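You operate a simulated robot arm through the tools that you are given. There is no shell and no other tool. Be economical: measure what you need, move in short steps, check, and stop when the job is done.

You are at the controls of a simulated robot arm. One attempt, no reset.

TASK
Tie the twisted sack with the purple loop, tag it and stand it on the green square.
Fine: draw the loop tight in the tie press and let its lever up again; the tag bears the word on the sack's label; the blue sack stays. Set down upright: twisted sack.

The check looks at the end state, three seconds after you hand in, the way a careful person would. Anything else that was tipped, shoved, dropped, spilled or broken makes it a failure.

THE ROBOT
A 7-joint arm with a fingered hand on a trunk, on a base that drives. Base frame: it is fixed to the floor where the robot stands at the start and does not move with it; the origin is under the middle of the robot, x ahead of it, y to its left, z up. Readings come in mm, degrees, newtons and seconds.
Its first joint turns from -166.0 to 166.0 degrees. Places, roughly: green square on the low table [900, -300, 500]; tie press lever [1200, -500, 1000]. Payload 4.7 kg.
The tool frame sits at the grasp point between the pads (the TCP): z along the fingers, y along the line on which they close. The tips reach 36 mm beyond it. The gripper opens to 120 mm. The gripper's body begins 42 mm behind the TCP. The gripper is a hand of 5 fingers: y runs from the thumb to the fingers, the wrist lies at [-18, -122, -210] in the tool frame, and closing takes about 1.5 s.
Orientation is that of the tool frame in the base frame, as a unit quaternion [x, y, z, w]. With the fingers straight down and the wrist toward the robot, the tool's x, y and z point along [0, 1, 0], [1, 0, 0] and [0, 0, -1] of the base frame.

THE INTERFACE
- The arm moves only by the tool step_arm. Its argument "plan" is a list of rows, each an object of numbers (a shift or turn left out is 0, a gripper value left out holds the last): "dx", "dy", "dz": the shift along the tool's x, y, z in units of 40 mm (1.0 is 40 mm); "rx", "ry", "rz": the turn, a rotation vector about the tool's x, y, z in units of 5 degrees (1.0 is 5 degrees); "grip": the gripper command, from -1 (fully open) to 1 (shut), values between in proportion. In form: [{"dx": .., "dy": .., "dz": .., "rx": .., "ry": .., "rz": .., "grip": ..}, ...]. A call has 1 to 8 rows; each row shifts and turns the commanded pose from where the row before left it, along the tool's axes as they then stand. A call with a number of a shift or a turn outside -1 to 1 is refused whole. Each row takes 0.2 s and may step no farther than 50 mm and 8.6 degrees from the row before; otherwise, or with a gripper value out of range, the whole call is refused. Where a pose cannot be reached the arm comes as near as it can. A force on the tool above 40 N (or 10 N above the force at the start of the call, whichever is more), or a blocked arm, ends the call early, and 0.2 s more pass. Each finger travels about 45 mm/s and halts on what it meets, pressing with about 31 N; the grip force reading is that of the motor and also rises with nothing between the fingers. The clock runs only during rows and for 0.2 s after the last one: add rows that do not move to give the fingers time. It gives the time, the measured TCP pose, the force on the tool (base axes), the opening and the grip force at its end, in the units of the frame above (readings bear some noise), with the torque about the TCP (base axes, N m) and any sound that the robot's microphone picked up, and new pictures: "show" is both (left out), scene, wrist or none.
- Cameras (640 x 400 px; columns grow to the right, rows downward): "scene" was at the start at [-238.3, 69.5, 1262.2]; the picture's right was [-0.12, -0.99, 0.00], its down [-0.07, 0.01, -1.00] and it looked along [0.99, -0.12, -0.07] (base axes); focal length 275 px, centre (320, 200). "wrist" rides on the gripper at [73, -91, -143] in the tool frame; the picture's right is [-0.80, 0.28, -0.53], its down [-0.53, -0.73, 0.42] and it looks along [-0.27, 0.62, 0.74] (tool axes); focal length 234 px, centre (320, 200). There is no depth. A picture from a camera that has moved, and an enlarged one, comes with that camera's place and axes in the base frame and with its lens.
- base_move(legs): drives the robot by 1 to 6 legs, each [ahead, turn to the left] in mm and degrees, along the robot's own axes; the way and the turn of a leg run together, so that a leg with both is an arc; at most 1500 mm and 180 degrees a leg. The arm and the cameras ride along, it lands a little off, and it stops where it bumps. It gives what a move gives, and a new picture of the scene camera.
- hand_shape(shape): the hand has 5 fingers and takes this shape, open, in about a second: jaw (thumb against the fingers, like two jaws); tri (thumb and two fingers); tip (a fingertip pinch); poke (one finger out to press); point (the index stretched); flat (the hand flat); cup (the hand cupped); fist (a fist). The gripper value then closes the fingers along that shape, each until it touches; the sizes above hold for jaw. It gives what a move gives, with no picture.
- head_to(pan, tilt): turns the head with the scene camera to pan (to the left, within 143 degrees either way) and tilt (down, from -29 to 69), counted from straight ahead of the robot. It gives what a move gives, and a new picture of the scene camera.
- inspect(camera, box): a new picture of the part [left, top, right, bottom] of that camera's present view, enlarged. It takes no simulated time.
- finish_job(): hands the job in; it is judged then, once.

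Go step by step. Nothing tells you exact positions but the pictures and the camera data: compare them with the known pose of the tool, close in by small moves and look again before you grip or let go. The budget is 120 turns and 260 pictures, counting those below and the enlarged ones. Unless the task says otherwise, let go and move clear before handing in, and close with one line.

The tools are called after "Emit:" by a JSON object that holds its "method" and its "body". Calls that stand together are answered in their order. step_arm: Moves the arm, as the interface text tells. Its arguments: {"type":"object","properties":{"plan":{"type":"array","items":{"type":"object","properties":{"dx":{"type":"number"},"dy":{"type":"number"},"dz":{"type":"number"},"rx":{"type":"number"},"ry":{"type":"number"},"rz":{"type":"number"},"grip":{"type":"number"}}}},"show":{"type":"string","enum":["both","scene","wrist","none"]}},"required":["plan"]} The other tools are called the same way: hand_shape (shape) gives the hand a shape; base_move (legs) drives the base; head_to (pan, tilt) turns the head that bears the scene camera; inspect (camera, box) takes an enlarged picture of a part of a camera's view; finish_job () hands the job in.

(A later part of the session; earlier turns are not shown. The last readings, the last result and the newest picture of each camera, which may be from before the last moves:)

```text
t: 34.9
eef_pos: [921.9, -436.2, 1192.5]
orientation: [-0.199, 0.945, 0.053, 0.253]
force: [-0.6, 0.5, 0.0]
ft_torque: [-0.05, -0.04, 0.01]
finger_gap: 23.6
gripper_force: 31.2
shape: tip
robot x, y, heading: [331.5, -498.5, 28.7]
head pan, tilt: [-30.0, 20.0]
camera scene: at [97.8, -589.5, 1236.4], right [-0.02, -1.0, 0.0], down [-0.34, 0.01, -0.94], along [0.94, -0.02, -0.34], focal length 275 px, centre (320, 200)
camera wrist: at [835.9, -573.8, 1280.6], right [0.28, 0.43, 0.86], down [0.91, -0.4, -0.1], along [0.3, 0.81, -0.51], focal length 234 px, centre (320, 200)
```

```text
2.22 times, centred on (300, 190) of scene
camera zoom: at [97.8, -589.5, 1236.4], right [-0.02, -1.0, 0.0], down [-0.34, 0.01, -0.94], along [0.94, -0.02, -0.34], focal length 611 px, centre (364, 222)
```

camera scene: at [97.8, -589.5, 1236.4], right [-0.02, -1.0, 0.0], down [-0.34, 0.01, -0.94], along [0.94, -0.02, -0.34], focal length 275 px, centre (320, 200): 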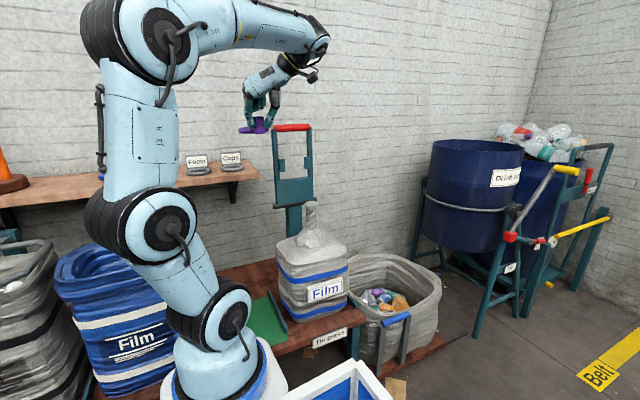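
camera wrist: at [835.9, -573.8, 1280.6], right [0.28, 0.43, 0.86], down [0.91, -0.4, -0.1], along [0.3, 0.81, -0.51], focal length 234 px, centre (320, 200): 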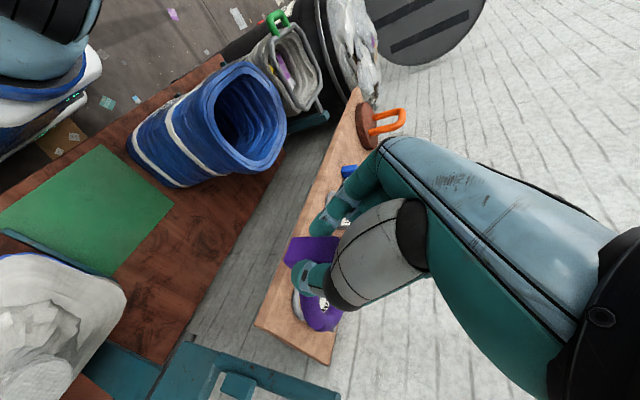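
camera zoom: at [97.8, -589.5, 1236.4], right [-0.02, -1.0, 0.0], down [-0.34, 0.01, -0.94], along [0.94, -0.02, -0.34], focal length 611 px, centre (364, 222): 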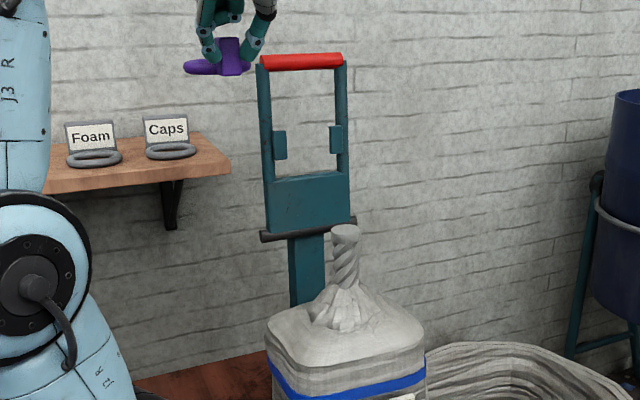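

Emit:
{"method": "step_arm", "body": {"plan": [{"dx": 0.654, "dz": 0.594, "dy": -0.654}, {"dx": 0.654, "dz": 0.594, "dy": -0.654}, {"dx": 0.654, "dz": 0.594, "dy": -0.654}, {"dx": 0.654, "dz": 0.594, "dy": -0.654}, {"dx": 0.654, "dz": 0.594, "dy": -0.654}, {"dx": 0.654, "dz": 0.594, "dy": -0.654}, {}]}}

Emit:
{"method": "inspect", "body": {"camera": "wrist", "box": [220, 200, 420, 360]}}

Emit:
{"method": "inspect", "body": {"camera": "scene", "box": [240, 130, 380, 240]}}

```text
t: 36.5
eef_pos: [926.4, -604.9, 990.6]
orientation: [-0.199, 0.945, 0.053, 0.253]
force: [-0.3, 0.4, -0.6]
ft_torque: [0.02, 0.02, 0.03]
finger_gap: 23.6
gripper_force: 31.1
shape: tip
robot x, y, heading: [331.7, -500.0, 28.7]
head pan, tilt: [-30.0, 20.0]
camera scene: at [97.9, -589.6, 1236.4], right [-0.02, -1.0, 0.0], down [-0.34, 0.01, -0.94], along [0.94, -0.02, -0.34], focal length 275 px, centre (320, 200)
camera wrist: at [840.3, -742.2, 1077.8], right [0.28, 0.43, 0.86], down [0.91, -0.4, -0.1], along [0.3, 0.81, -0.51], focal length 234 px, centre (320, 200)
```

scene: 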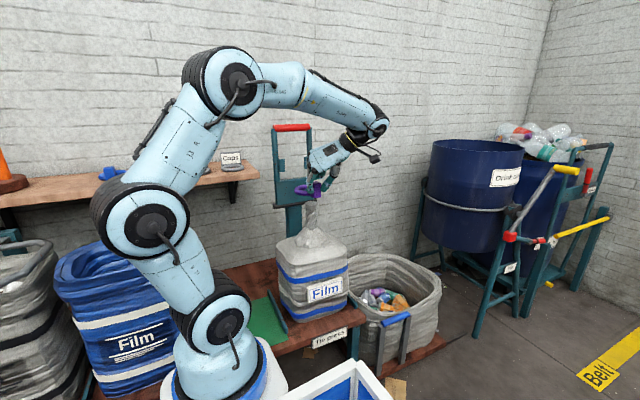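
wrist: 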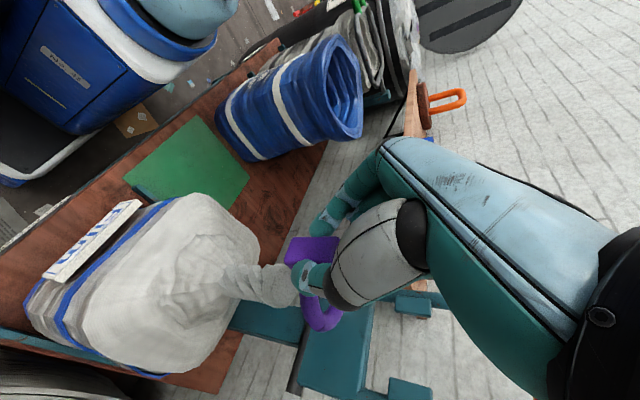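

```text
2.50 times, centred on (320, 280) of wrist
camera zoom: at [840.3, -742.2, 1077.8], right [0.28, 0.43, 0.86], down [0.91, -0.4, -0.1], along [0.3, 0.81, -0.51], focal length 585 px, centre (320, 0)
```

zoom: 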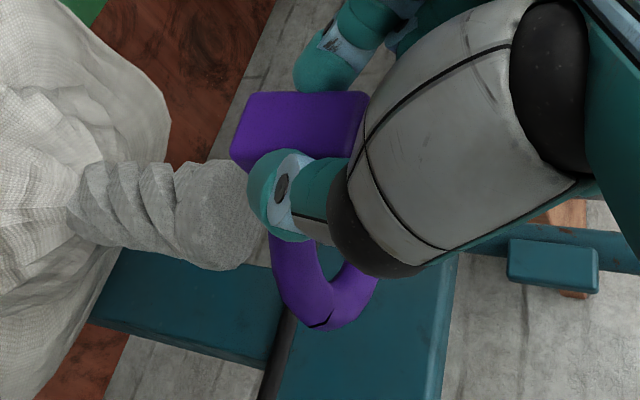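

```text
3.64 times, centred on (310, 185) of scene
camera zoom: at [97.9, -589.6, 1236.4], right [-0.02, -1.0, 0.0], down [-0.34, 0.01, -0.94], along [0.94, -0.02, -0.34], focal length 1000 px, centre (356, 254)
```

zoom: 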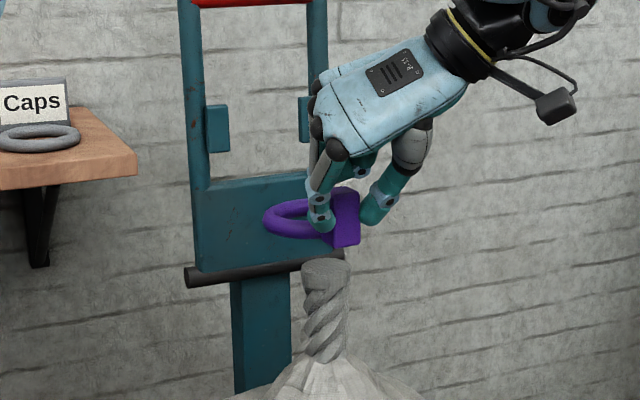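

Emit:
{"method": "inspect", "body": {"camera": "scene", "box": [290, 165, 350, 215]}}

Emit:
{"method": "inspect", "body": {"camera": "wrist", "box": [260, 230, 370, 340]}}

```text
8.00 times, centred on (320, 190) of scene
camera zoom: at [97.9, -589.6, 1236.4], right [-0.02, -1.0, 0.0], down [-0.34, 0.01, -0.94], along [0.94, -0.02, -0.34], focal length 2201 px, centre (320, 280)
```

zoom: 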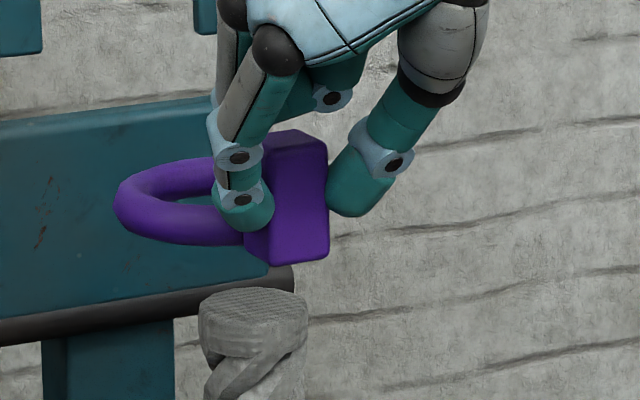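

```text
3.64 times, centred on (315, 285) of wrist
camera zoom: at [840.3, -742.2, 1077.8], right [0.28, 0.43, 0.86], down [0.91, -0.4, -0.1], along [0.3, 0.81, -0.51], focal length 852 px, centre (338, -109)
```

zoom: 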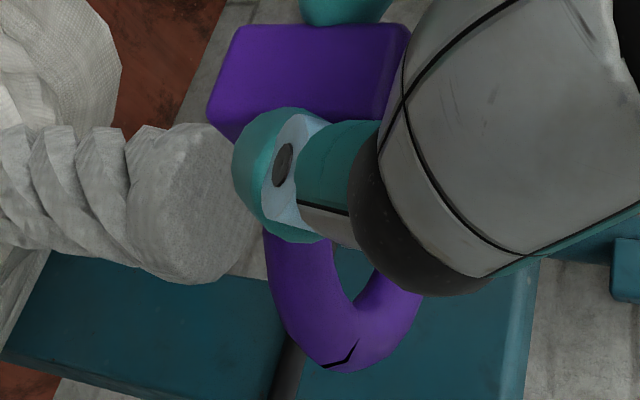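

Emit:
{"method": "step_arm", "body": {"plan": [{"dx": 0.26, "dz": 0.42, "dy": -0.13}, {"dx": 0.26, "dz": 0.42, "dy": -0.13}, {}], "show": "none"}}

Emit:
{"method": "inspect", "body": {"camera": "scene", "box": [290, 165, 350, 215]}}

Emit:
{"method": "inspect", "body": {"camera": "wrist", "box": [260, 230, 370, 340]}}

```text
t: 37.3
eef_pos: [930.3, -614.9, 949.7]
orientation: [-0.198, 0.945, 0.054, 0.253]
force: [0.2, -0.2, -0.8]
ft_torque: [-0.04, -0.01, -0.02]
finger_gap: 23.7
gripper_force: 30.9
shape: tip
robot x, y, heading: [335.5, -495.7, 28.7]
head pan, tilt: [-30.0, 20.0]
```

```text
8.00 times, centred on (320, 190) of scene
camera zoom: at [97.9, -589.6, 1236.4], right [-0.02, -1.0, 0.0], down [-0.34, 0.01, -0.94], along [0.94, -0.02, -0.34], focal length 2201 px, centre (320, 280)
```

zoom: 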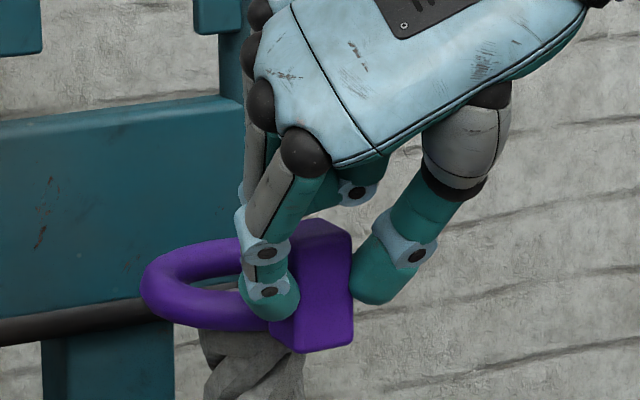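

```text
3.64 times, centred on (315, 285) of wrist
camera zoom: at [844.3, -752.3, 1038.2], right [0.28, 0.43, 0.86], down [0.91, -0.4, -0.1], along [0.3, 0.81, -0.51], focal length 852 px, centre (338, -109)
```

zoom: 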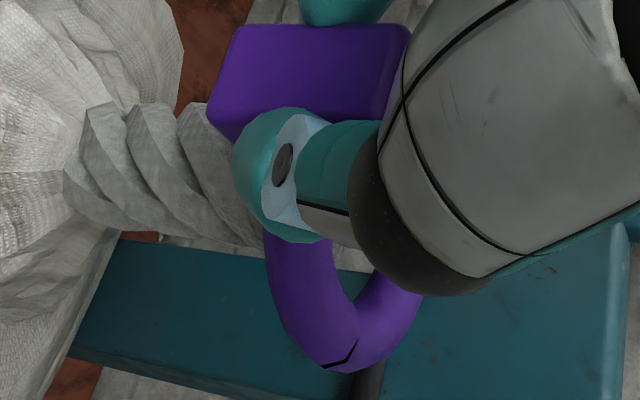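

Ring looks centred on the neck in both views. Descending with force watched.

Emit:
{"method": "step_arm", "body": {"plan": [{"dx": 0.125, "dz": 0.216}, {"dx": 0.125, "dz": 0.216}, {"dx": 0.125, "dz": 0.216}, {"dx": 0.125, "dz": 0.216}, {}], "show": "none"}}

Emit:
{"method": "inspect", "body": {"camera": "scene", "box": [280, 165, 350, 225]}}

Emit:
{"method": "inspect", "body": {"camera": "wrist", "box": [260, 230, 370, 340]}}

```text
t: 38.5
eef_pos: [928.5, -614.9, 909.0]
orientation: [-0.198, 0.945, 0.053, 0.254]
force: [-1.6, 0.5, 0.1]
ft_torque: [0.02, 0.05, 0.0]
finger_gap: 23.4
gripper_force: 31.0
shape: tip
robot x, y, heading: [328.4, -499.6, 28.7]
head pan, tilt: [-30.0, 20.0]
```

```text
6.67 times, centred on (315, 195) of scene
camera zoom: at [97.9, -589.6, 1236.4], right [-0.02, -1.0, 0.0], down [-0.34, 0.01, -0.94], along [0.94, -0.02, -0.34], focal length 1834 px, centre (353, 233)
```

zoom: 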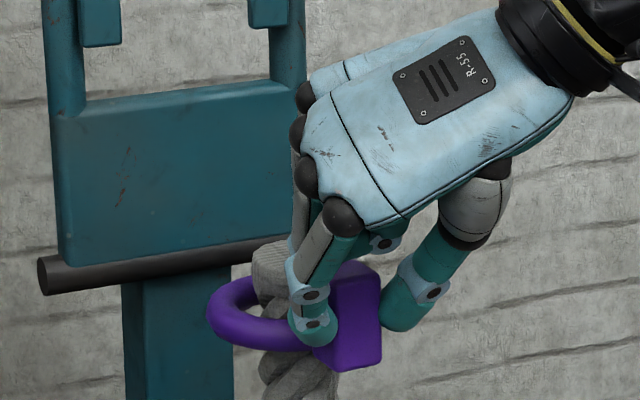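

```text
3.64 times, centred on (315, 285) of wrist
camera zoom: at [843.4, -752.8, 996.7], right [0.28, 0.43, 0.86], down [0.91, -0.4, -0.1], along [0.3, 0.81, -0.51], focal length 852 px, centre (338, -109)
```

zoom: 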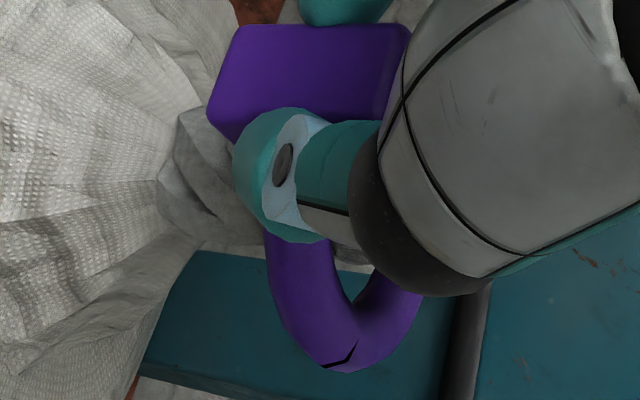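

Emit:
{"method": "step_arm", "body": {"plan": [{"dx": 0.125, "dz": 0.216}, {"dx": 0.125, "dz": 0.216}, {"dx": 0.125, "dz": 0.216}, {}], "show": "none"}}

Emit:
{"method": "inspect", "body": {"camera": "scene", "box": [280, 165, 350, 225]}}

Emit:
{"method": "inspect", "body": {"camera": "wrist", "box": [200, 200, 400, 360]}}

```text
t: 39.5
eef_pos: [930.0, -614.6, 880.5]
orientation: [-0.199, 0.945, 0.054, 0.253]
force: [0.8, 0.0, -0.1]
ft_torque: [-0.02, 0.02, -0.01]
finger_gap: 23.6
gripper_force: 31.3
shape: tip
robot x, y, heading: [332.4, -500.0, 28.6]
head pan, tilt: [-30.0, 20.0]
```

```text
6.67 times, centred on (315, 195) of scene
camera zoom: at [97.9, -589.6, 1236.4], right [-0.02, -1.0, 0.0], down [-0.34, 0.01, -0.94], along [0.94, -0.02, -0.34], focal length 1834 px, centre (353, 233)
```

zoom: 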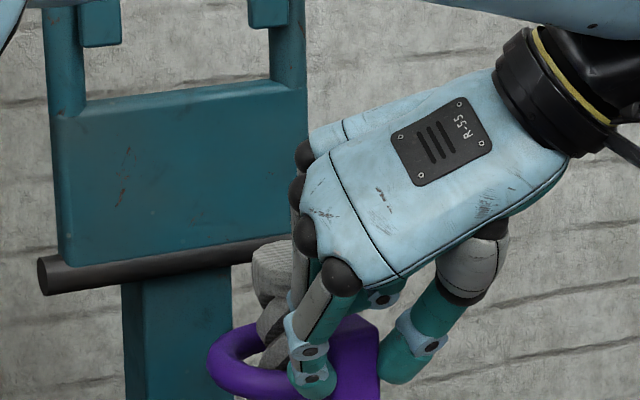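

```text
2.50 times, centred on (300, 280) of wrist
camera zoom: at [843.8, -752.2, 967.6], right [0.28, 0.43, 0.86], down [0.91, -0.4, -0.1], along [0.3, 0.81, -0.51], focal length 585 px, centre (370, 0)
```

zoom: 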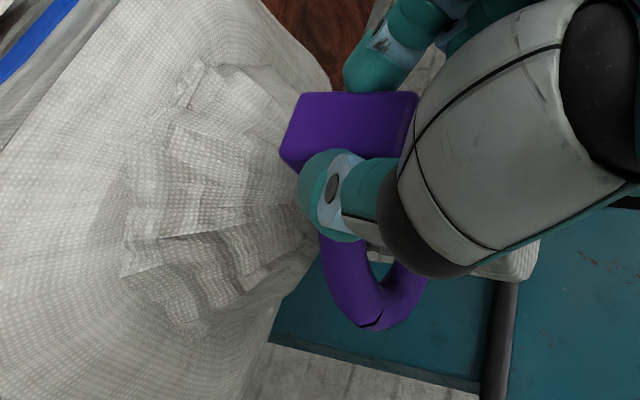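

Emit:
{"method": "step_arm", "body": {"plan": [{"dx": 0.125, "dz": 0.216}, {"dx": 0.06, "dz": 0.11}, {}], "show": "none"}}

Emit:
{"method": "inspect", "body": {"camera": "scene", "box": [280, 165, 350, 225]}}

Emit:
{"method": "inspect", "body": {"camera": "wrist", "box": [200, 200, 400, 360]}}

```text
t: 40.3
eef_pos: [929.3, -615.1, 863.9]
orientation: [-0.198, 0.945, 0.053, 0.253]
force: [0.9, 0.1, 0.2]
ft_torque: [-0.02, 0.05, 0.02]
finger_gap: 23.3
gripper_force: 31.0
shape: tip
robot x, y, heading: [329.2, -493.3, 28.8]
head pan, tilt: [-30.0, 20.0]
```

```text
6.67 times, centred on (315, 195) of scene
camera zoom: at [97.9, -589.6, 1236.4], right [-0.02, -1.0, 0.0], down [-0.34, 0.01, -0.94], along [0.94, -0.02, -0.34], focal length 1834 px, centre (353, 233)
```

zoom: 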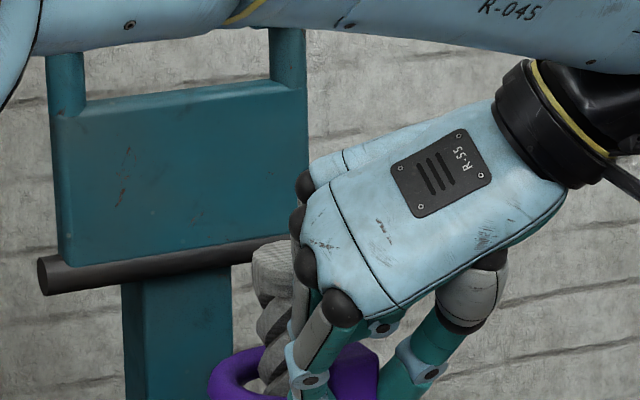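

```text
2.50 times, centred on (300, 280) of wrist
camera zoom: at [844.0, -752.2, 952.5], right [0.28, 0.43, 0.86], down [0.91, -0.4, -0.1], along [0.3, 0.81, -0.51], focal length 585 px, centre (370, 0)
```

zoom: 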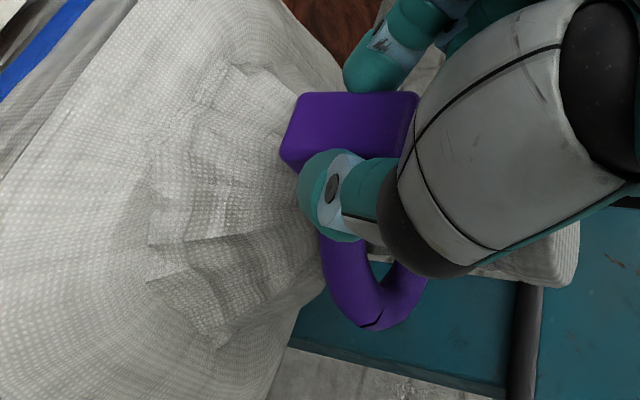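

Emit:
{"method": "step_arm", "body": {"plan": [{"grip": 0.5}, {"grip": 0.2}, {"grip": 0.0}, {"grip": -0.2}, {}, {}], "show": "none"}}

Emit:
{"method": "inspect", "body": {"camera": "wrist", "box": [200, 200, 400, 360]}}

Emit:
{"method": "inspect", "body": {"camera": "scene", "box": [280, 165, 350, 225]}}

```text
t: 41.7
eef_pos: [930.8, -614.3, 864.0]
orientation: [-0.198, 0.945, 0.053, 0.253]
force: [-0.4, 0.6, 0.2]
ft_torque: [0.02, 0.02, 0.0]
finger_gap: 71.3
gripper_force: 0.0
shape: tip
robot x, y, heading: [331.1, -502.2, 28.8]
head pan, tilt: [-30.0, 20.0]
```

```text
2.50 times, centred on (300, 280) of wrist
camera zoom: at [844.0, -752.2, 952.5], right [0.28, 0.43, 0.86], down [0.91, -0.4, -0.1], along [0.3, 0.81, -0.51], focal length 585 px, centre (370, 0)
```

zoom: 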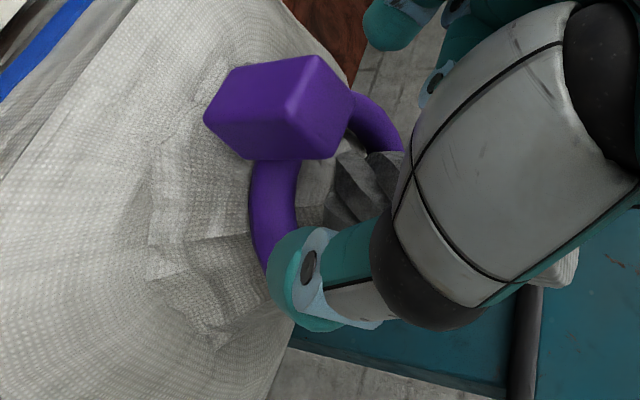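

```text
6.67 times, centred on (315, 195) of scene
camera zoom: at [97.9, -589.6, 1236.4], right [-0.02, -1.0, 0.0], down [-0.34, 0.01, -0.94], along [0.94, -0.02, -0.34], focal length 1834 px, centre (353, 233)
```

zoom: 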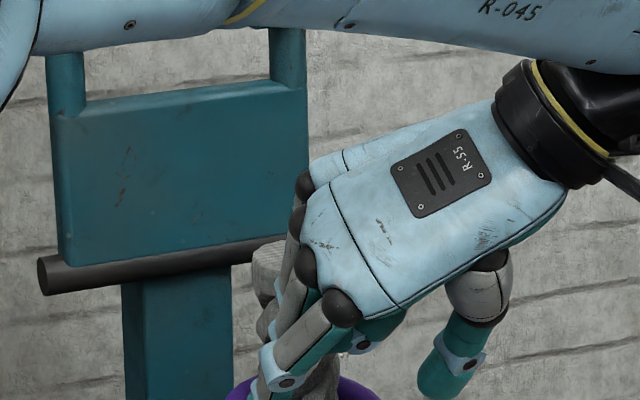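

Emit:
{"method": "step_arm", "body": {"plan": [{"dz": -0.5}, {"dz": -1}, {"dz": -1}, {"dz": -1}, {"dz": -1}, {"dz": -1}]}}

Emit:
{"method": "inspect", "body": {"camera": "scene", "box": [240, 110, 380, 250]}}

```text
t: 43.1
eef_pos: [865.0, -632.9, 1054.2]
orientation: [-0.196, 0.946, 0.051, 0.251]
force: [0.3, 0.0, -0.4]
ft_torque: [0.04, 0.0, -0.01]
finger_gap: 71.5
gripper_force: 0.1
shape: tip
out of reach, approached as far as the arm can: row 4, 5, 6
robot x, y, heading: [332.3, -500.2, 28.8]
head pan, tilt: [-30.0, 20.0]
camera scene: at [98.0, -589.7, 1236.4], right [-0.02, -1.0, 0.0], down [-0.34, 0.01, -0.94], along [0.94, -0.02, -0.34], focal length 275 px, centre (320, 200)
camera wrist: at [778.8, -768.8, 1143.2], right [0.29, 0.43, 0.85], down [0.91, -0.41, -0.11], along [0.3, 0.81, -0.51], focal length 234 px, centre (320, 200)
```

scene: 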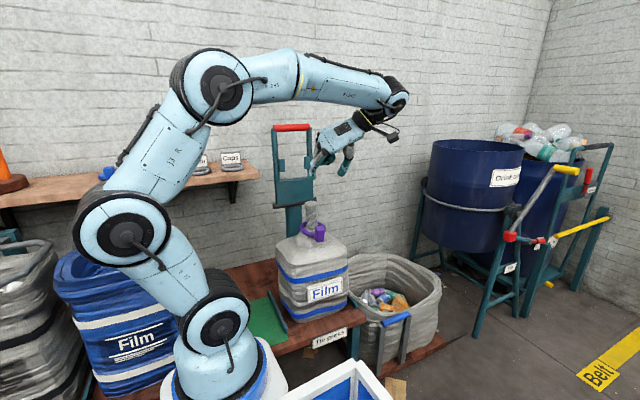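
wrist: 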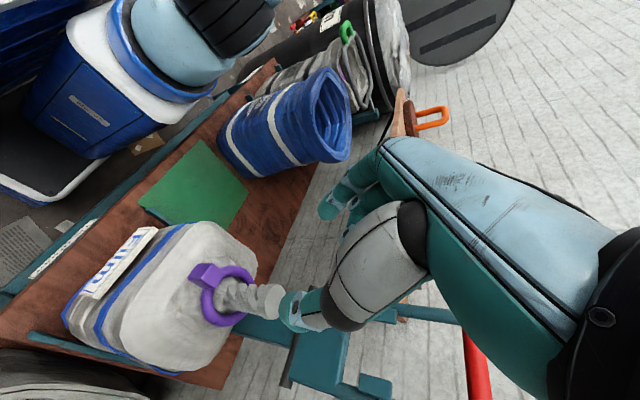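

```text
2.86 times, centred on (310, 180) of scene
camera zoom: at [98.0, -589.7, 1236.4], right [-0.02, -1.0, 0.0], down [-0.34, 0.01, -0.94], along [0.94, -0.02, -0.34], focal length 786 px, centre (349, 257)
```

zoom: 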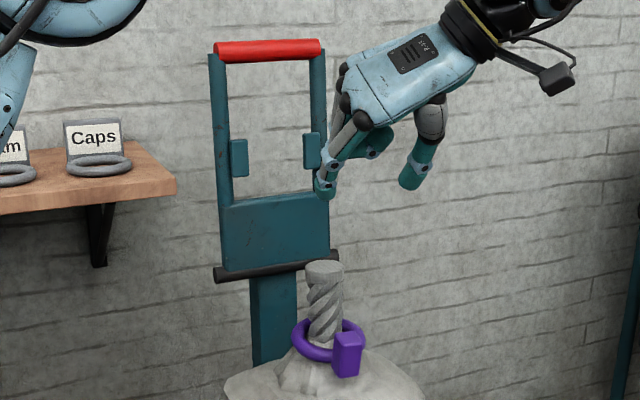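

The loop sits around the base of the neck. Now I reorient the hand (pointing down, closing toward the wall) in jaw shape to take the lever handle.

Emit:
{"method": "hand_shape", "body": {"shape": "jaw"}}

Emit:
{"method": "step_arm", "body": {"plan": [{"ry": 1, "grip": -1}, {"ry": 1}, {"ry": 1}, {"ry": 1}, {"ry": 1}, {"ry": 1}, {"dz": -0.8, "dy": 0.5}, {"dz": -0.8, "dy": 0.5}], "show": "none"}}

Emit:
{"method": "step_arm", "body": {"plan": [{"rz": 1, "dy": 0.5}, {"rz": 1, "dy": 0.5}, {"rz": 1, "dy": 0.5}, {"rz": 1}, {"rz": 1}, {"rz": 1}, {"rz": 1}, {"rz": 1}], "show": "none"}}

Emit:
{"method": "step_arm", "body": {"plan": [{"rz": 1}, {"rz": 1}, {"rz": 1}, {"rz": 1}, {"rz": 1}, {"rz": 1}, {"rz": 1}, {"rz": 1}], "show": "scene"}}

```text
t: 44.0
eef_pos: [865.2, -633.2, 1055.5]
orientation: [-0.196, 0.947, 0.051, 0.251]
force: [-0.5, -0.3, 0.4]
ft_torque: [-0.01, 0.01, 0.01]
finger_gap: 119.8
gripper_force: 0.0
shape: jaw
robot x, y, heading: [334.8, -497.5, 28.7]
head pan, tilt: [-30.0, 20.0]
```

```text
t: 45.8
eef_pos: [852.1, -600.6, 1096.3]
orientation: [-0.206, 0.979, 0.0, -0.001]
force: [-0.1, -0.1, 0.3]
ft_torque: [-0.02, -0.06, 0.0]
finger_gap: 119.6
gripper_force: 0.0
shape: jaw
out of reach, approached as far as the arm can: row 8
robot x, y, heading: [331.3, -496.6, 28.8]
head pan, tilt: [-30.0, 20.0]
```

```text
t: 47.6
eef_pos: [832.6, -542.4, 1097.1]
orientation: [0.142, 0.99, 0.0, 0.0]
force: [0.2, 0.0, 0.9]
ft_torque: [-0.02, 0.01, 0.0]
finger_gap: 120.1
gripper_force: 0.0
shape: jaw
robot x, y, heading: [330.8, -499.4, 28.9]
head pan, tilt: [-30.0, 20.0]
```

```text
t: 49.4
eef_pos: [834.0, -541.9, 1095.6]
orientation: [0.471, 0.882, 0.0, 0.0]
force: [-0.2, -0.2, -0.8]
ft_torque: [-0.03, 0.04, 0.0]
finger_gap: 119.7
gripper_force: 0.0
shape: jaw
robot x, y, heading: [329.7, -498.7, 28.5]
head pan, tilt: [-30.0, 20.0]
camera scene: at [97.9, -589.6, 1236.4], right [-0.02, -1.0, 0.0], down [-0.34, 0.01, -0.94], along [0.94, -0.02, -0.34], focal length 275 px, centre (320, 200)
```

scene: 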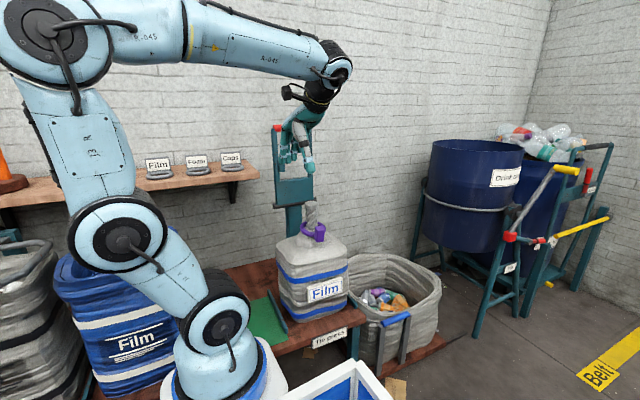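

Emit:
{"method": "step_arm", "body": {"plan": [{"rz": 1, "dz": -0.9}, {"rz": 1, "dz": -0.9}, {"dz": -0.9, "dx": -0.4}, {"dz": -0.9, "dx": -0.4}, {"dx": -0.4, "dy": 0.9}, {"dx": -0.4, "dy": 0.9}, {"dx": -0.4, "dy": 0.9}, {"dx": -0.3, "dy": 0.9}]}}

Emit:
{"method": "inspect", "body": {"camera": "scene", "box": [240, 60, 400, 220]}}

```text
t: 51.2
eef_pos: [1001.2, -569.7, 1239.3]
orientation: [0.547, 0.837, 0.0, 0.0]
force: [0.0, -0.6, 0.5]
ft_torque: [-0.01, -0.06, -0.03]
finger_gap: 120.0
gripper_force: 0.1
shape: jaw
robot x, y, heading: [333.6, -496.6, 28.6]
head pan, tilt: [-30.0, 20.0]
camera scene: at [97.6, -589.5, 1236.3], right [-0.02, -1.0, 0.0], down [-0.34, 0.01, -0.94], along [0.94, -0.02, -0.34], focal length 275 px, centre (320, 200)
camera wrist: at [889.9, -538.7, 1382.7], right [0.58, -0.62, 0.53], down [-0.46, -0.78, -0.42], along [0.68, 0.01, -0.74], focal length 234 px, centre (320, 200)
```

scene: 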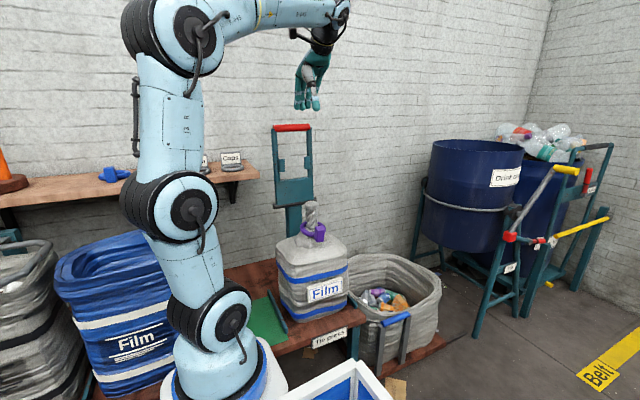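
wrist: 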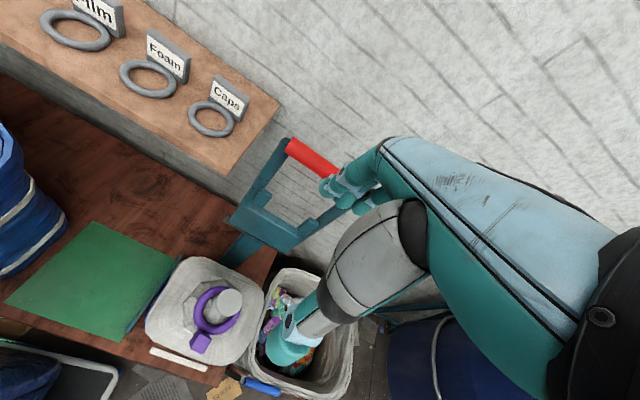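

```text
2.50 times, centred on (320, 140) of scene
camera zoom: at [97.6, -589.5, 1236.3], right [-0.02, -1.0, 0.0], down [-0.34, 0.01, -0.94], along [0.94, -0.02, -0.34], focal length 688 px, centre (320, 350)
```

zoom: 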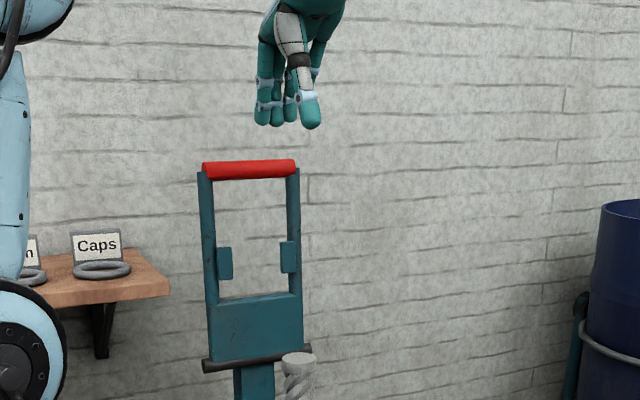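

Emit:
{"method": "step_arm", "body": {"plan": [{"dx": -0.05, "dy": 0.84}, {"dx": -0.05, "dy": 0.84}, {"dx": -0.05, "dy": 0.84}, {"dx": -0.05, "dy": 0.84}, {"dx": -0.05, "dy": 0.84}, {}]}}

Emit:
{"method": "inspect", "body": {"camera": "scene", "box": [240, 60, 380, 200]}}

```text
t: 52.6
eef_pos: [1159.9, -509.2, 1239.6]
orientation: [0.546, 0.837, 0.0, 0.0]
force: [0.0, 0.5, 0.0]
ft_torque: [0.02, -0.02, -0.02]
finger_gap: 120.1
gripper_force: 0.1
shape: jaw
robot x, y, heading: [329.1, -495.8, 28.7]
head pan, tilt: [-30.0, 20.0]
camera scene: at [97.9, -589.6, 1236.4], right [-0.02, -1.0, 0.0], down [-0.34, 0.01, -0.94], along [0.94, -0.02, -0.34], focal length 275 px, centre (320, 200)
camera wrist: at [1047.0, -479.1, 1383.3], right [0.58, -0.62, 0.53], down [-0.46, -0.78, -0.42], along [0.68, 0.01, -0.74], focal length 234 px, centre (320, 200)
```

scene: 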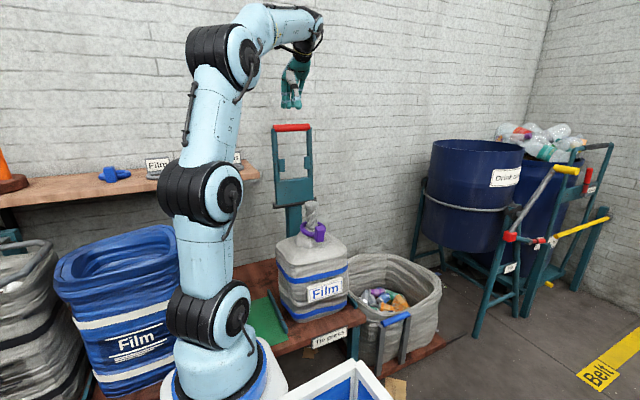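
wrist: 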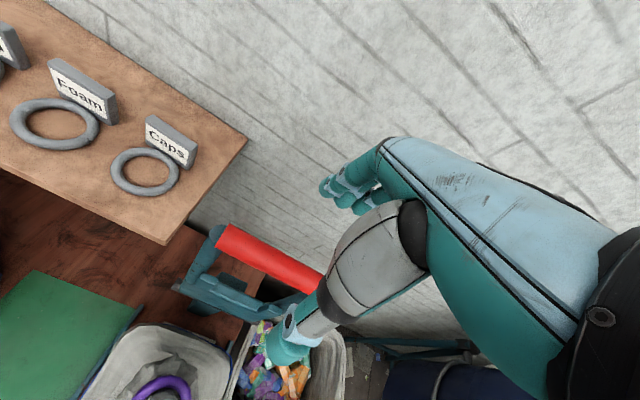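

```text
2.86 times, centred on (310, 130) of scene
camera zoom: at [97.9, -589.6, 1236.4], right [-0.02, -1.0, 0.0], down [-0.34, 0.01, -0.94], along [0.94, -0.02, -0.34], focal length 786 px, centre (349, 400)
```

zoom: 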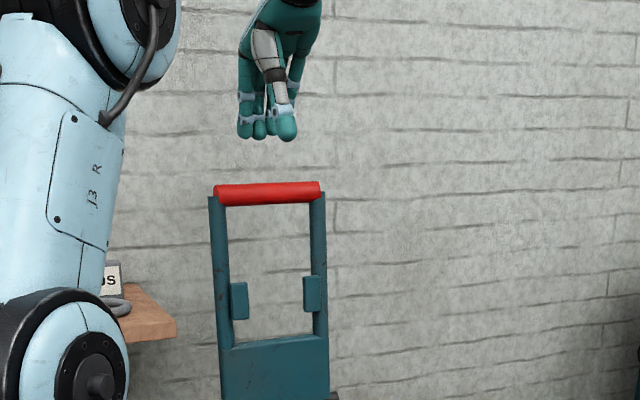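

Emit:
{"method": "step_arm", "body": {"plan": [{"dy": 0.12, "dz": 0.6}, {"dz": 0.6}, {"dz": 0.6}, {"dz": 0.5}, {"dz": 0.37}, {}]}}

Emit:
{"method": "inspect", "body": {"camera": "scene", "box": [240, 60, 380, 200]}}

```text
t: 54.0
eef_pos: [1164.3, -507.4, 1133.5]
orientation: [0.547, 0.837, 0.0, 0.0]
force: [-1.0, 0.4, 0.0]
ft_torque: [0.03, 0.01, 0.0]
finger_gap: 120.0
gripper_force: 0.1
shape: jaw
robot x, y, heading: [328.4, -499.0, 28.8]
head pan, tilt: [-30.0, 20.0]
camera scene: at [97.9, -589.6, 1236.4], right [-0.02, -1.0, 0.0], down [-0.34, 0.01, -0.94], along [0.94, -0.02, -0.34], focal length 275 px, centre (320, 200)
camera wrist: at [1052.1, -476.5, 1276.8], right [0.58, -0.62, 0.53], down [-0.46, -0.78, -0.42], along [0.68, 0.01, -0.74], focal length 234 px, centre (320, 200)
```

scene: 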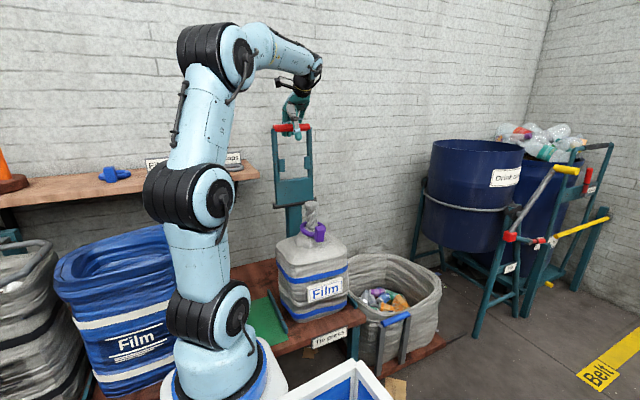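
wrist: 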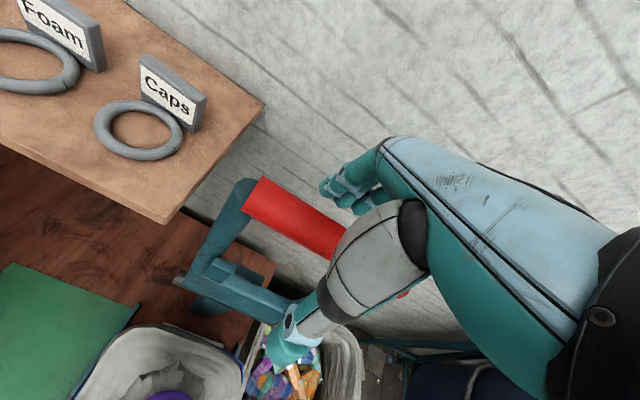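

```text
2.86 times, centred on (310, 130) of scene
camera zoom: at [97.9, -589.6, 1236.4], right [-0.02, -1.0, 0.0], down [-0.34, 0.01, -0.94], along [0.94, -0.02, -0.34], focal length 786 px, centre (349, 400)
```

zoom: 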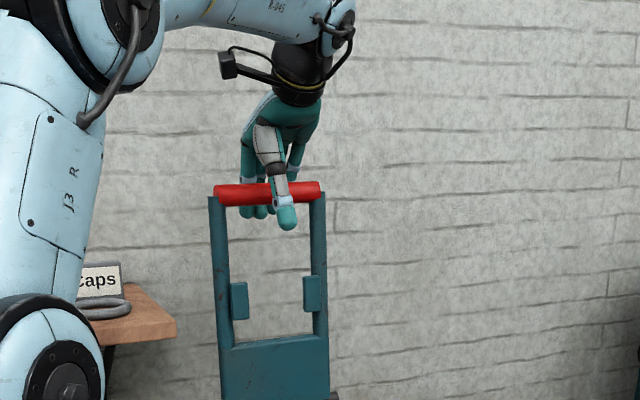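

Bar lies between thumb and fingers. Close on it.

Emit:
{"method": "step_arm", "body": {"plan": [{"grip": -0.4}, {"grip": 0.2}, {"grip": 0.8}, {}, {}, {}, {}, {}], "show": "wrist"}}

Emit:
{"method": "inspect", "body": {"camera": "scene", "box": [240, 60, 380, 200]}}

```text
t: 55.8
eef_pos: [1163.7, -507.2, 1133.9]
orientation: [0.546, 0.838, 0.0, 0.001]
force: [1.0, -0.2, 0.1]
ft_torque: [0.0, 0.03, -0.03]
finger_gap: 12.3
gripper_force: 0.1
shape: jaw
robot x, y, heading: [334.2, -500.9, 28.9]
head pan, tilt: [-30.0, 20.0]
camera wrist: at [1052.1, -476.5, 1276.9], right [0.58, -0.62, 0.53], down [-0.46, -0.78, -0.42], along [0.68, 0.01, -0.74], focal length 234 px, centre (320, 200)
```

wrist: 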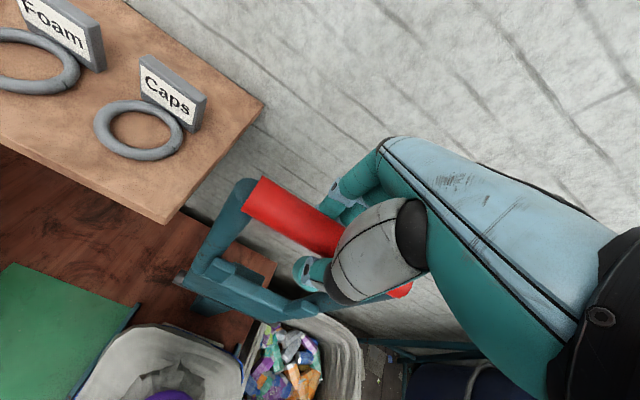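

```text
2.86 times, centred on (310, 130) of scene
camera zoom: at [97.9, -589.6, 1236.4], right [-0.02, -1.0, 0.0], down [-0.34, 0.01, -0.94], along [0.94, -0.02, -0.34], focal length 786 px, centre (349, 400)
```

zoom: 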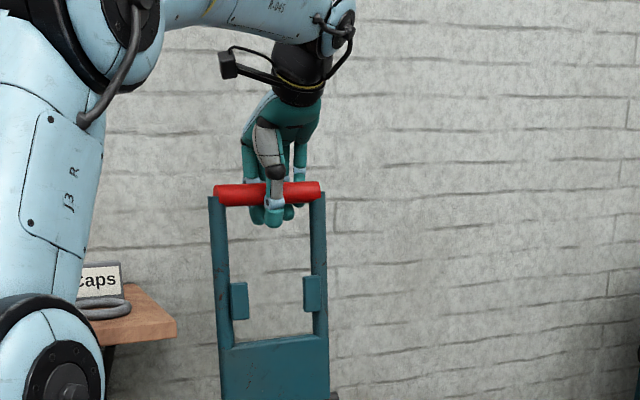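

Emit:
{"method": "step_arm", "body": {"plan": [{"grip": 1}, {"dy": -0.5, "dz": 0.02}, {"dy": -0.46, "dz": 0.04}, {"dy": -0.95, "dz": 0.19}, {"dy": -0.91, "dz": 0.31}, {}], "show": "wrist"}}

Emit:
{"method": "inspect", "body": {"camera": "scene", "box": [240, 60, 380, 240]}}

```text
t: 57.2
eef_pos: [1061.5, -550.7, 1110.5]
orientation: [0.547, 0.837, 0.0, 0.0]
force: [3.7, -0.8, -0.7]
ft_torque: [0.01, 0.02, 0.06]
finger_gap: 4.2
gripper_force: 31.0
shape: jaw
robot x, y, heading: [333.6, -497.9, 28.7]
head pan, tilt: [-30.0, 20.0]
camera wrist: at [948.2, -521.8, 1254.1], right [0.58, -0.62, 0.53], down [-0.46, -0.78, -0.42], along [0.68, 0.01, -0.74], focal length 234 px, centre (320, 200)
```

wrist: 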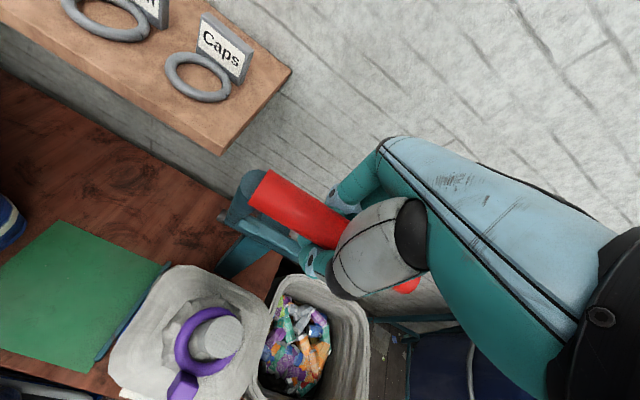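

```text
2.22 times, centred on (310, 150) of scene
camera zoom: at [98.1, -589.6, 1236.4], right [-0.02, -1.0, 0.0], down [-0.34, 0.01, -0.94], along [0.94, -0.02, -0.34], focal length 611 px, centre (342, 311)
```

zoom: 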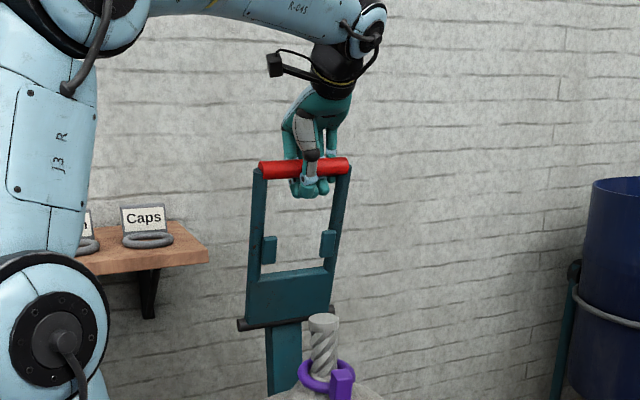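

Emit:
{"method": "step_arm", "body": {"plan": [{"dy": -0.865, "dz": 0.425}, {"dy": -0.8, "dz": 0.54}, {"dy": -0.725, "dz": 0.635}, {}], "show": "wrist"}}

Emit:
{"method": "inspect", "body": {"camera": "scene", "box": [240, 80, 380, 260]}}

```text
t: 58.2
eef_pos: [972.7, -591.4, 1048.3]
orientation: [0.546, 0.838, 0.0, 0.001]
force: [2.3, 1.9, 0.5]
ft_torque: [-0.01, 0.01, 0.12]
finger_gap: 4.2
gripper_force: 31.6
shape: jaw
robot x, y, heading: [332.3, -496.1, 29.0]
head pan, tilt: [-30.0, 20.0]
camera wrist: at [860.5, -561.4, 1191.5], right [0.58, -0.62, 0.53], down [-0.46, -0.78, -0.42], along [0.68, 0.01, -0.74], focal length 234 px, centre (320, 200)
```

wrist: 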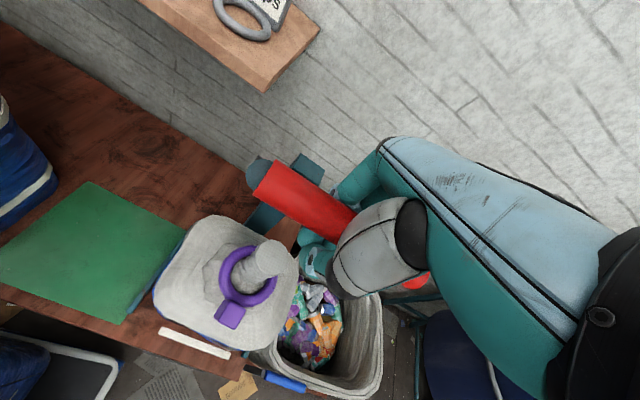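

```text
2.22 times, centred on (310, 170) of scene
camera zoom: at [98.0, -589.5, 1236.4], right [-0.02, -1.0, 0.0], down [-0.34, 0.01, -0.94], along [0.94, -0.02, -0.34], focal length 611 px, centre (342, 267)
```

zoom: 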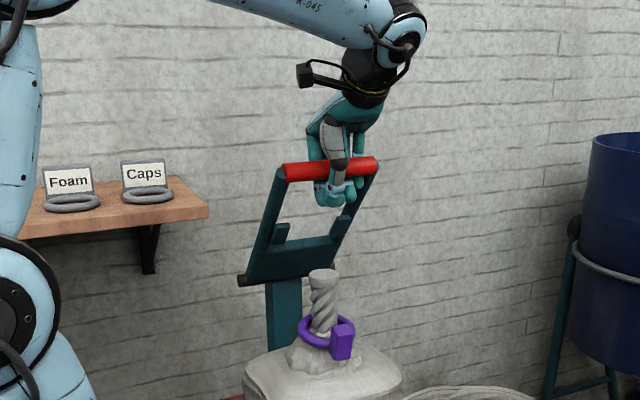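

Emit:
{"method": "step_arm", "body": {"plan": [{"dy": -0.635, "dz": 0.725}, {"dy": -0.54, "dz": 0.8}, {"dy": -0.425, "dz": 0.865}, {}], "show": "wrist"}}

Emit:
{"method": "inspect", "body": {"camera": "scene", "box": [240, 100, 380, 280]}}

```text
t: 59.2
eef_pos: [915.1, -618.0, 950.1]
orientation: [0.546, 0.838, 0.0, 0.0]
force: [-2.4, 7.7, 3.7]
ft_torque: [-0.3, -0.19, 0.23]
finger_gap: 4.1
gripper_force: 30.6
shape: jaw
robot x, y, heading: [333.6, -498.6, 28.9]
head pan, tilt: [-30.0, 20.0]
camera wrist: at [803.1, -587.0, 1093.8], right [0.58, -0.62, 0.53], down [-0.46, -0.78, -0.42], along [0.68, 0.01, -0.74], focal length 234 px, centre (320, 200)
```

wrist: 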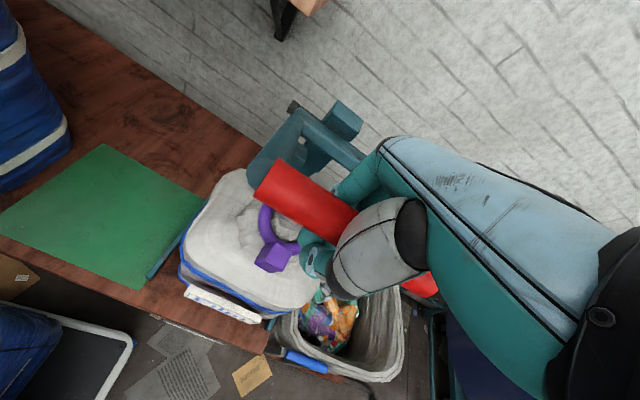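

```text
2.22 times, centred on (310, 190) of scene
camera zoom: at [97.7, -589.3, 1236.3], right [-0.02, -1.0, 0.0], down [-0.34, 0.01, -0.94], along [0.94, -0.02, -0.34], focal length 611 px, centre (342, 222)
```

zoom: 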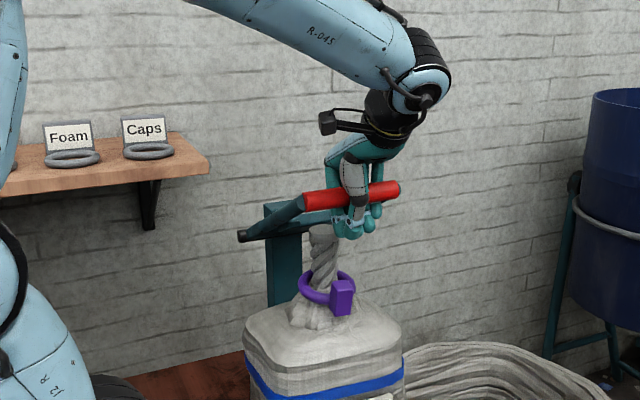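

Emit:
{"method": "step_arm", "body": {"plan": [{"dy": -0.31, "dz": 0.9}, {}], "show": "wrist"}}

Emit:
{"method": "inspect", "body": {"camera": "scene", "box": [260, 140, 370, 260]}}

```text
t: 59.8
eef_pos: [902.6, -622.4, 915.0]
orientation: [0.547, 0.837, 0.0, 0.0]
force: [-2.5, 6.3, 3.5]
ft_torque: [-0.36, -0.26, 0.27]
finger_gap: 3.9
gripper_force: 31.0
shape: jaw
robot x, y, heading: [328.7, -497.9, 29.0]
head pan, tilt: [-30.0, 20.0]
camera wrist: at [790.4, -591.8, 1058.3], right [0.58, -0.62, 0.53], down [-0.46, -0.78, -0.42], along [0.68, 0.01, -0.74], focal length 234 px, centre (320, 200)
```

wrist: 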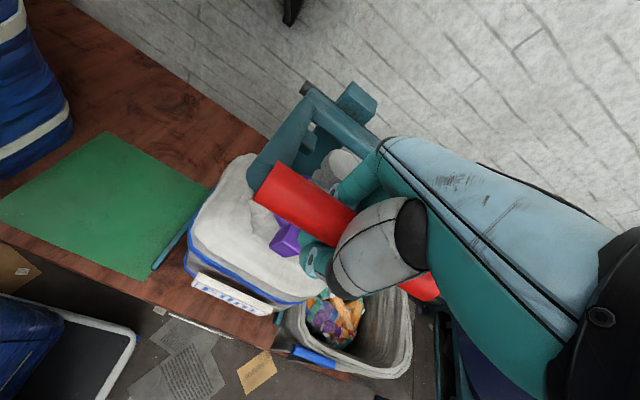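

```text
3.33 times, centred on (315, 200) of scene
camera zoom: at [97.7, -589.3, 1236.3], right [-0.02, -1.0, 0.0], down [-0.34, 0.01, -0.94], along [0.94, -0.02, -0.34], focal length 917 px, centre (337, 200)
```

zoom: 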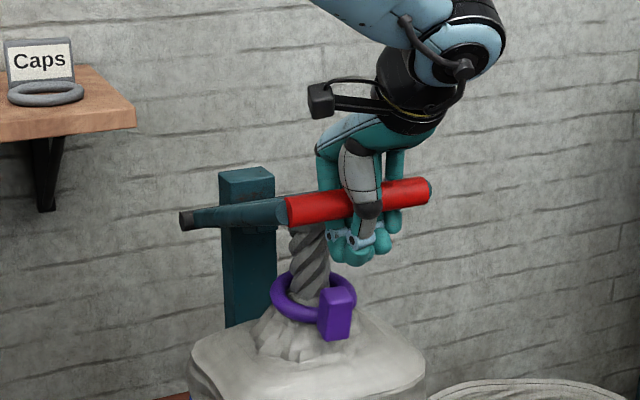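

Emit:
{"method": "step_arm", "body": {"plan": [{"dy": -0.19, "dz": 0.9}, {"dy": -0.06, "dz": 0.5}, {}], "show": "wrist"}}

Emit:
{"method": "inspect", "body": {"camera": "scene", "box": [260, 140, 370, 260]}}

```text
t: 60.6
eef_pos: [893.2, -625.6, 859.9]
orientation: [0.547, 0.837, 0.0, 0.0]
force: [-18.9, 10.6, 6.8]
ft_torque: [-0.98, -1.41, 0.53]
finger_gap: 4.5
gripper_force: 31.0
shape: jaw
robot x, y, heading: [334.7, -500.2, 28.6]
head pan, tilt: [-30.0, 20.0]
camera wrist: at [780.4, -595.9, 1002.8], right [0.58, -0.62, 0.53], down [-0.46, -0.78, -0.42], along [0.68, 0.01, -0.74], focal length 234 px, centre (320, 200)
```

wrist: 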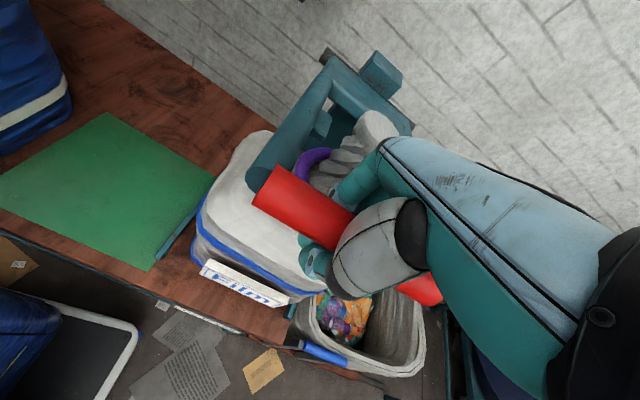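

```text
3.33 times, centred on (315, 200) of scene
camera zoom: at [96.9, -589.1, 1236.2], right [-0.02, -1.0, 0.0], down [-0.34, 0.01, -0.94], along [0.94, -0.02, -0.34], focal length 917 px, centre (337, 200)
```

zoom: 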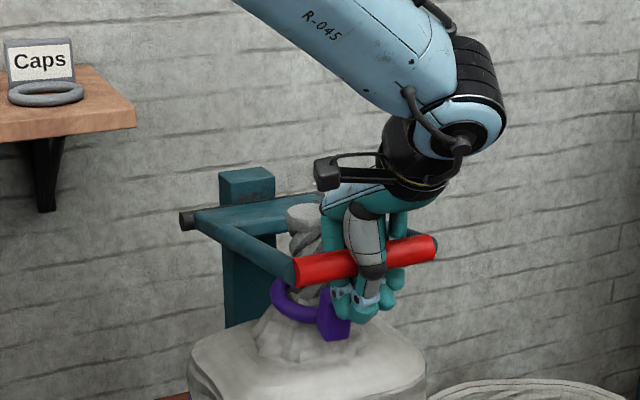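

Emit:
{"method": "step_arm", "body": {"plan": [{"dy": -0.25}, {"dy": -0.08, "dz": 0.25}, {}], "show": "wrist"}}

Emit:
{"method": "inspect", "body": {"camera": "scene", "box": [260, 140, 370, 260]}}

```text
t: 61.4
eef_pos: [881.7, -631.4, 850.6]
orientation: [0.547, 0.837, 0.0, 0.0]
force: [-1.2, 19.9, 3.7]
ft_torque: [-0.74, -0.21, 0.96]
finger_gap: 4.0
gripper_force: 30.0
shape: jaw
robot x, y, heading: [331.9, -500.0, 28.9]
head pan, tilt: [-30.0, 20.0]
camera wrist: at [769.6, -601.1, 993.3], right [0.58, -0.62, 0.53], down [-0.46, -0.78, -0.42], along [0.68, 0.01, -0.74], focal length 234 px, centre (320, 200)
```

wrist: 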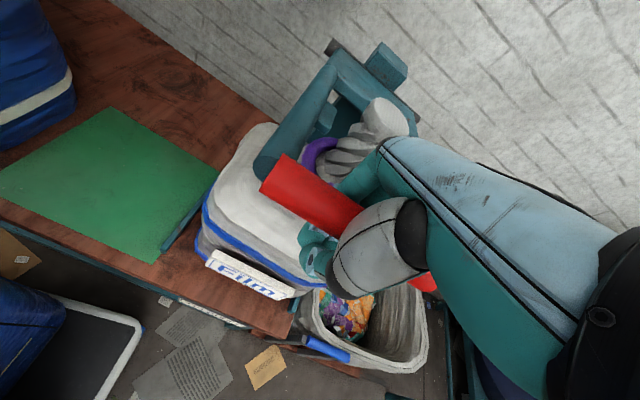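

```text
3.33 times, centred on (315, 200) of scene
camera zoom: at [97.7, -588.8, 1236.4], right [-0.02, -1.0, 0.0], down [-0.34, 0.01, -0.94], along [0.94, -0.02, -0.34], focal length 917 px, centre (337, 200)
```

zoom: 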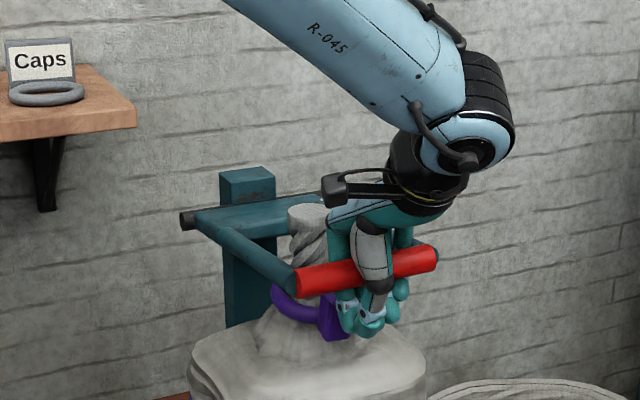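

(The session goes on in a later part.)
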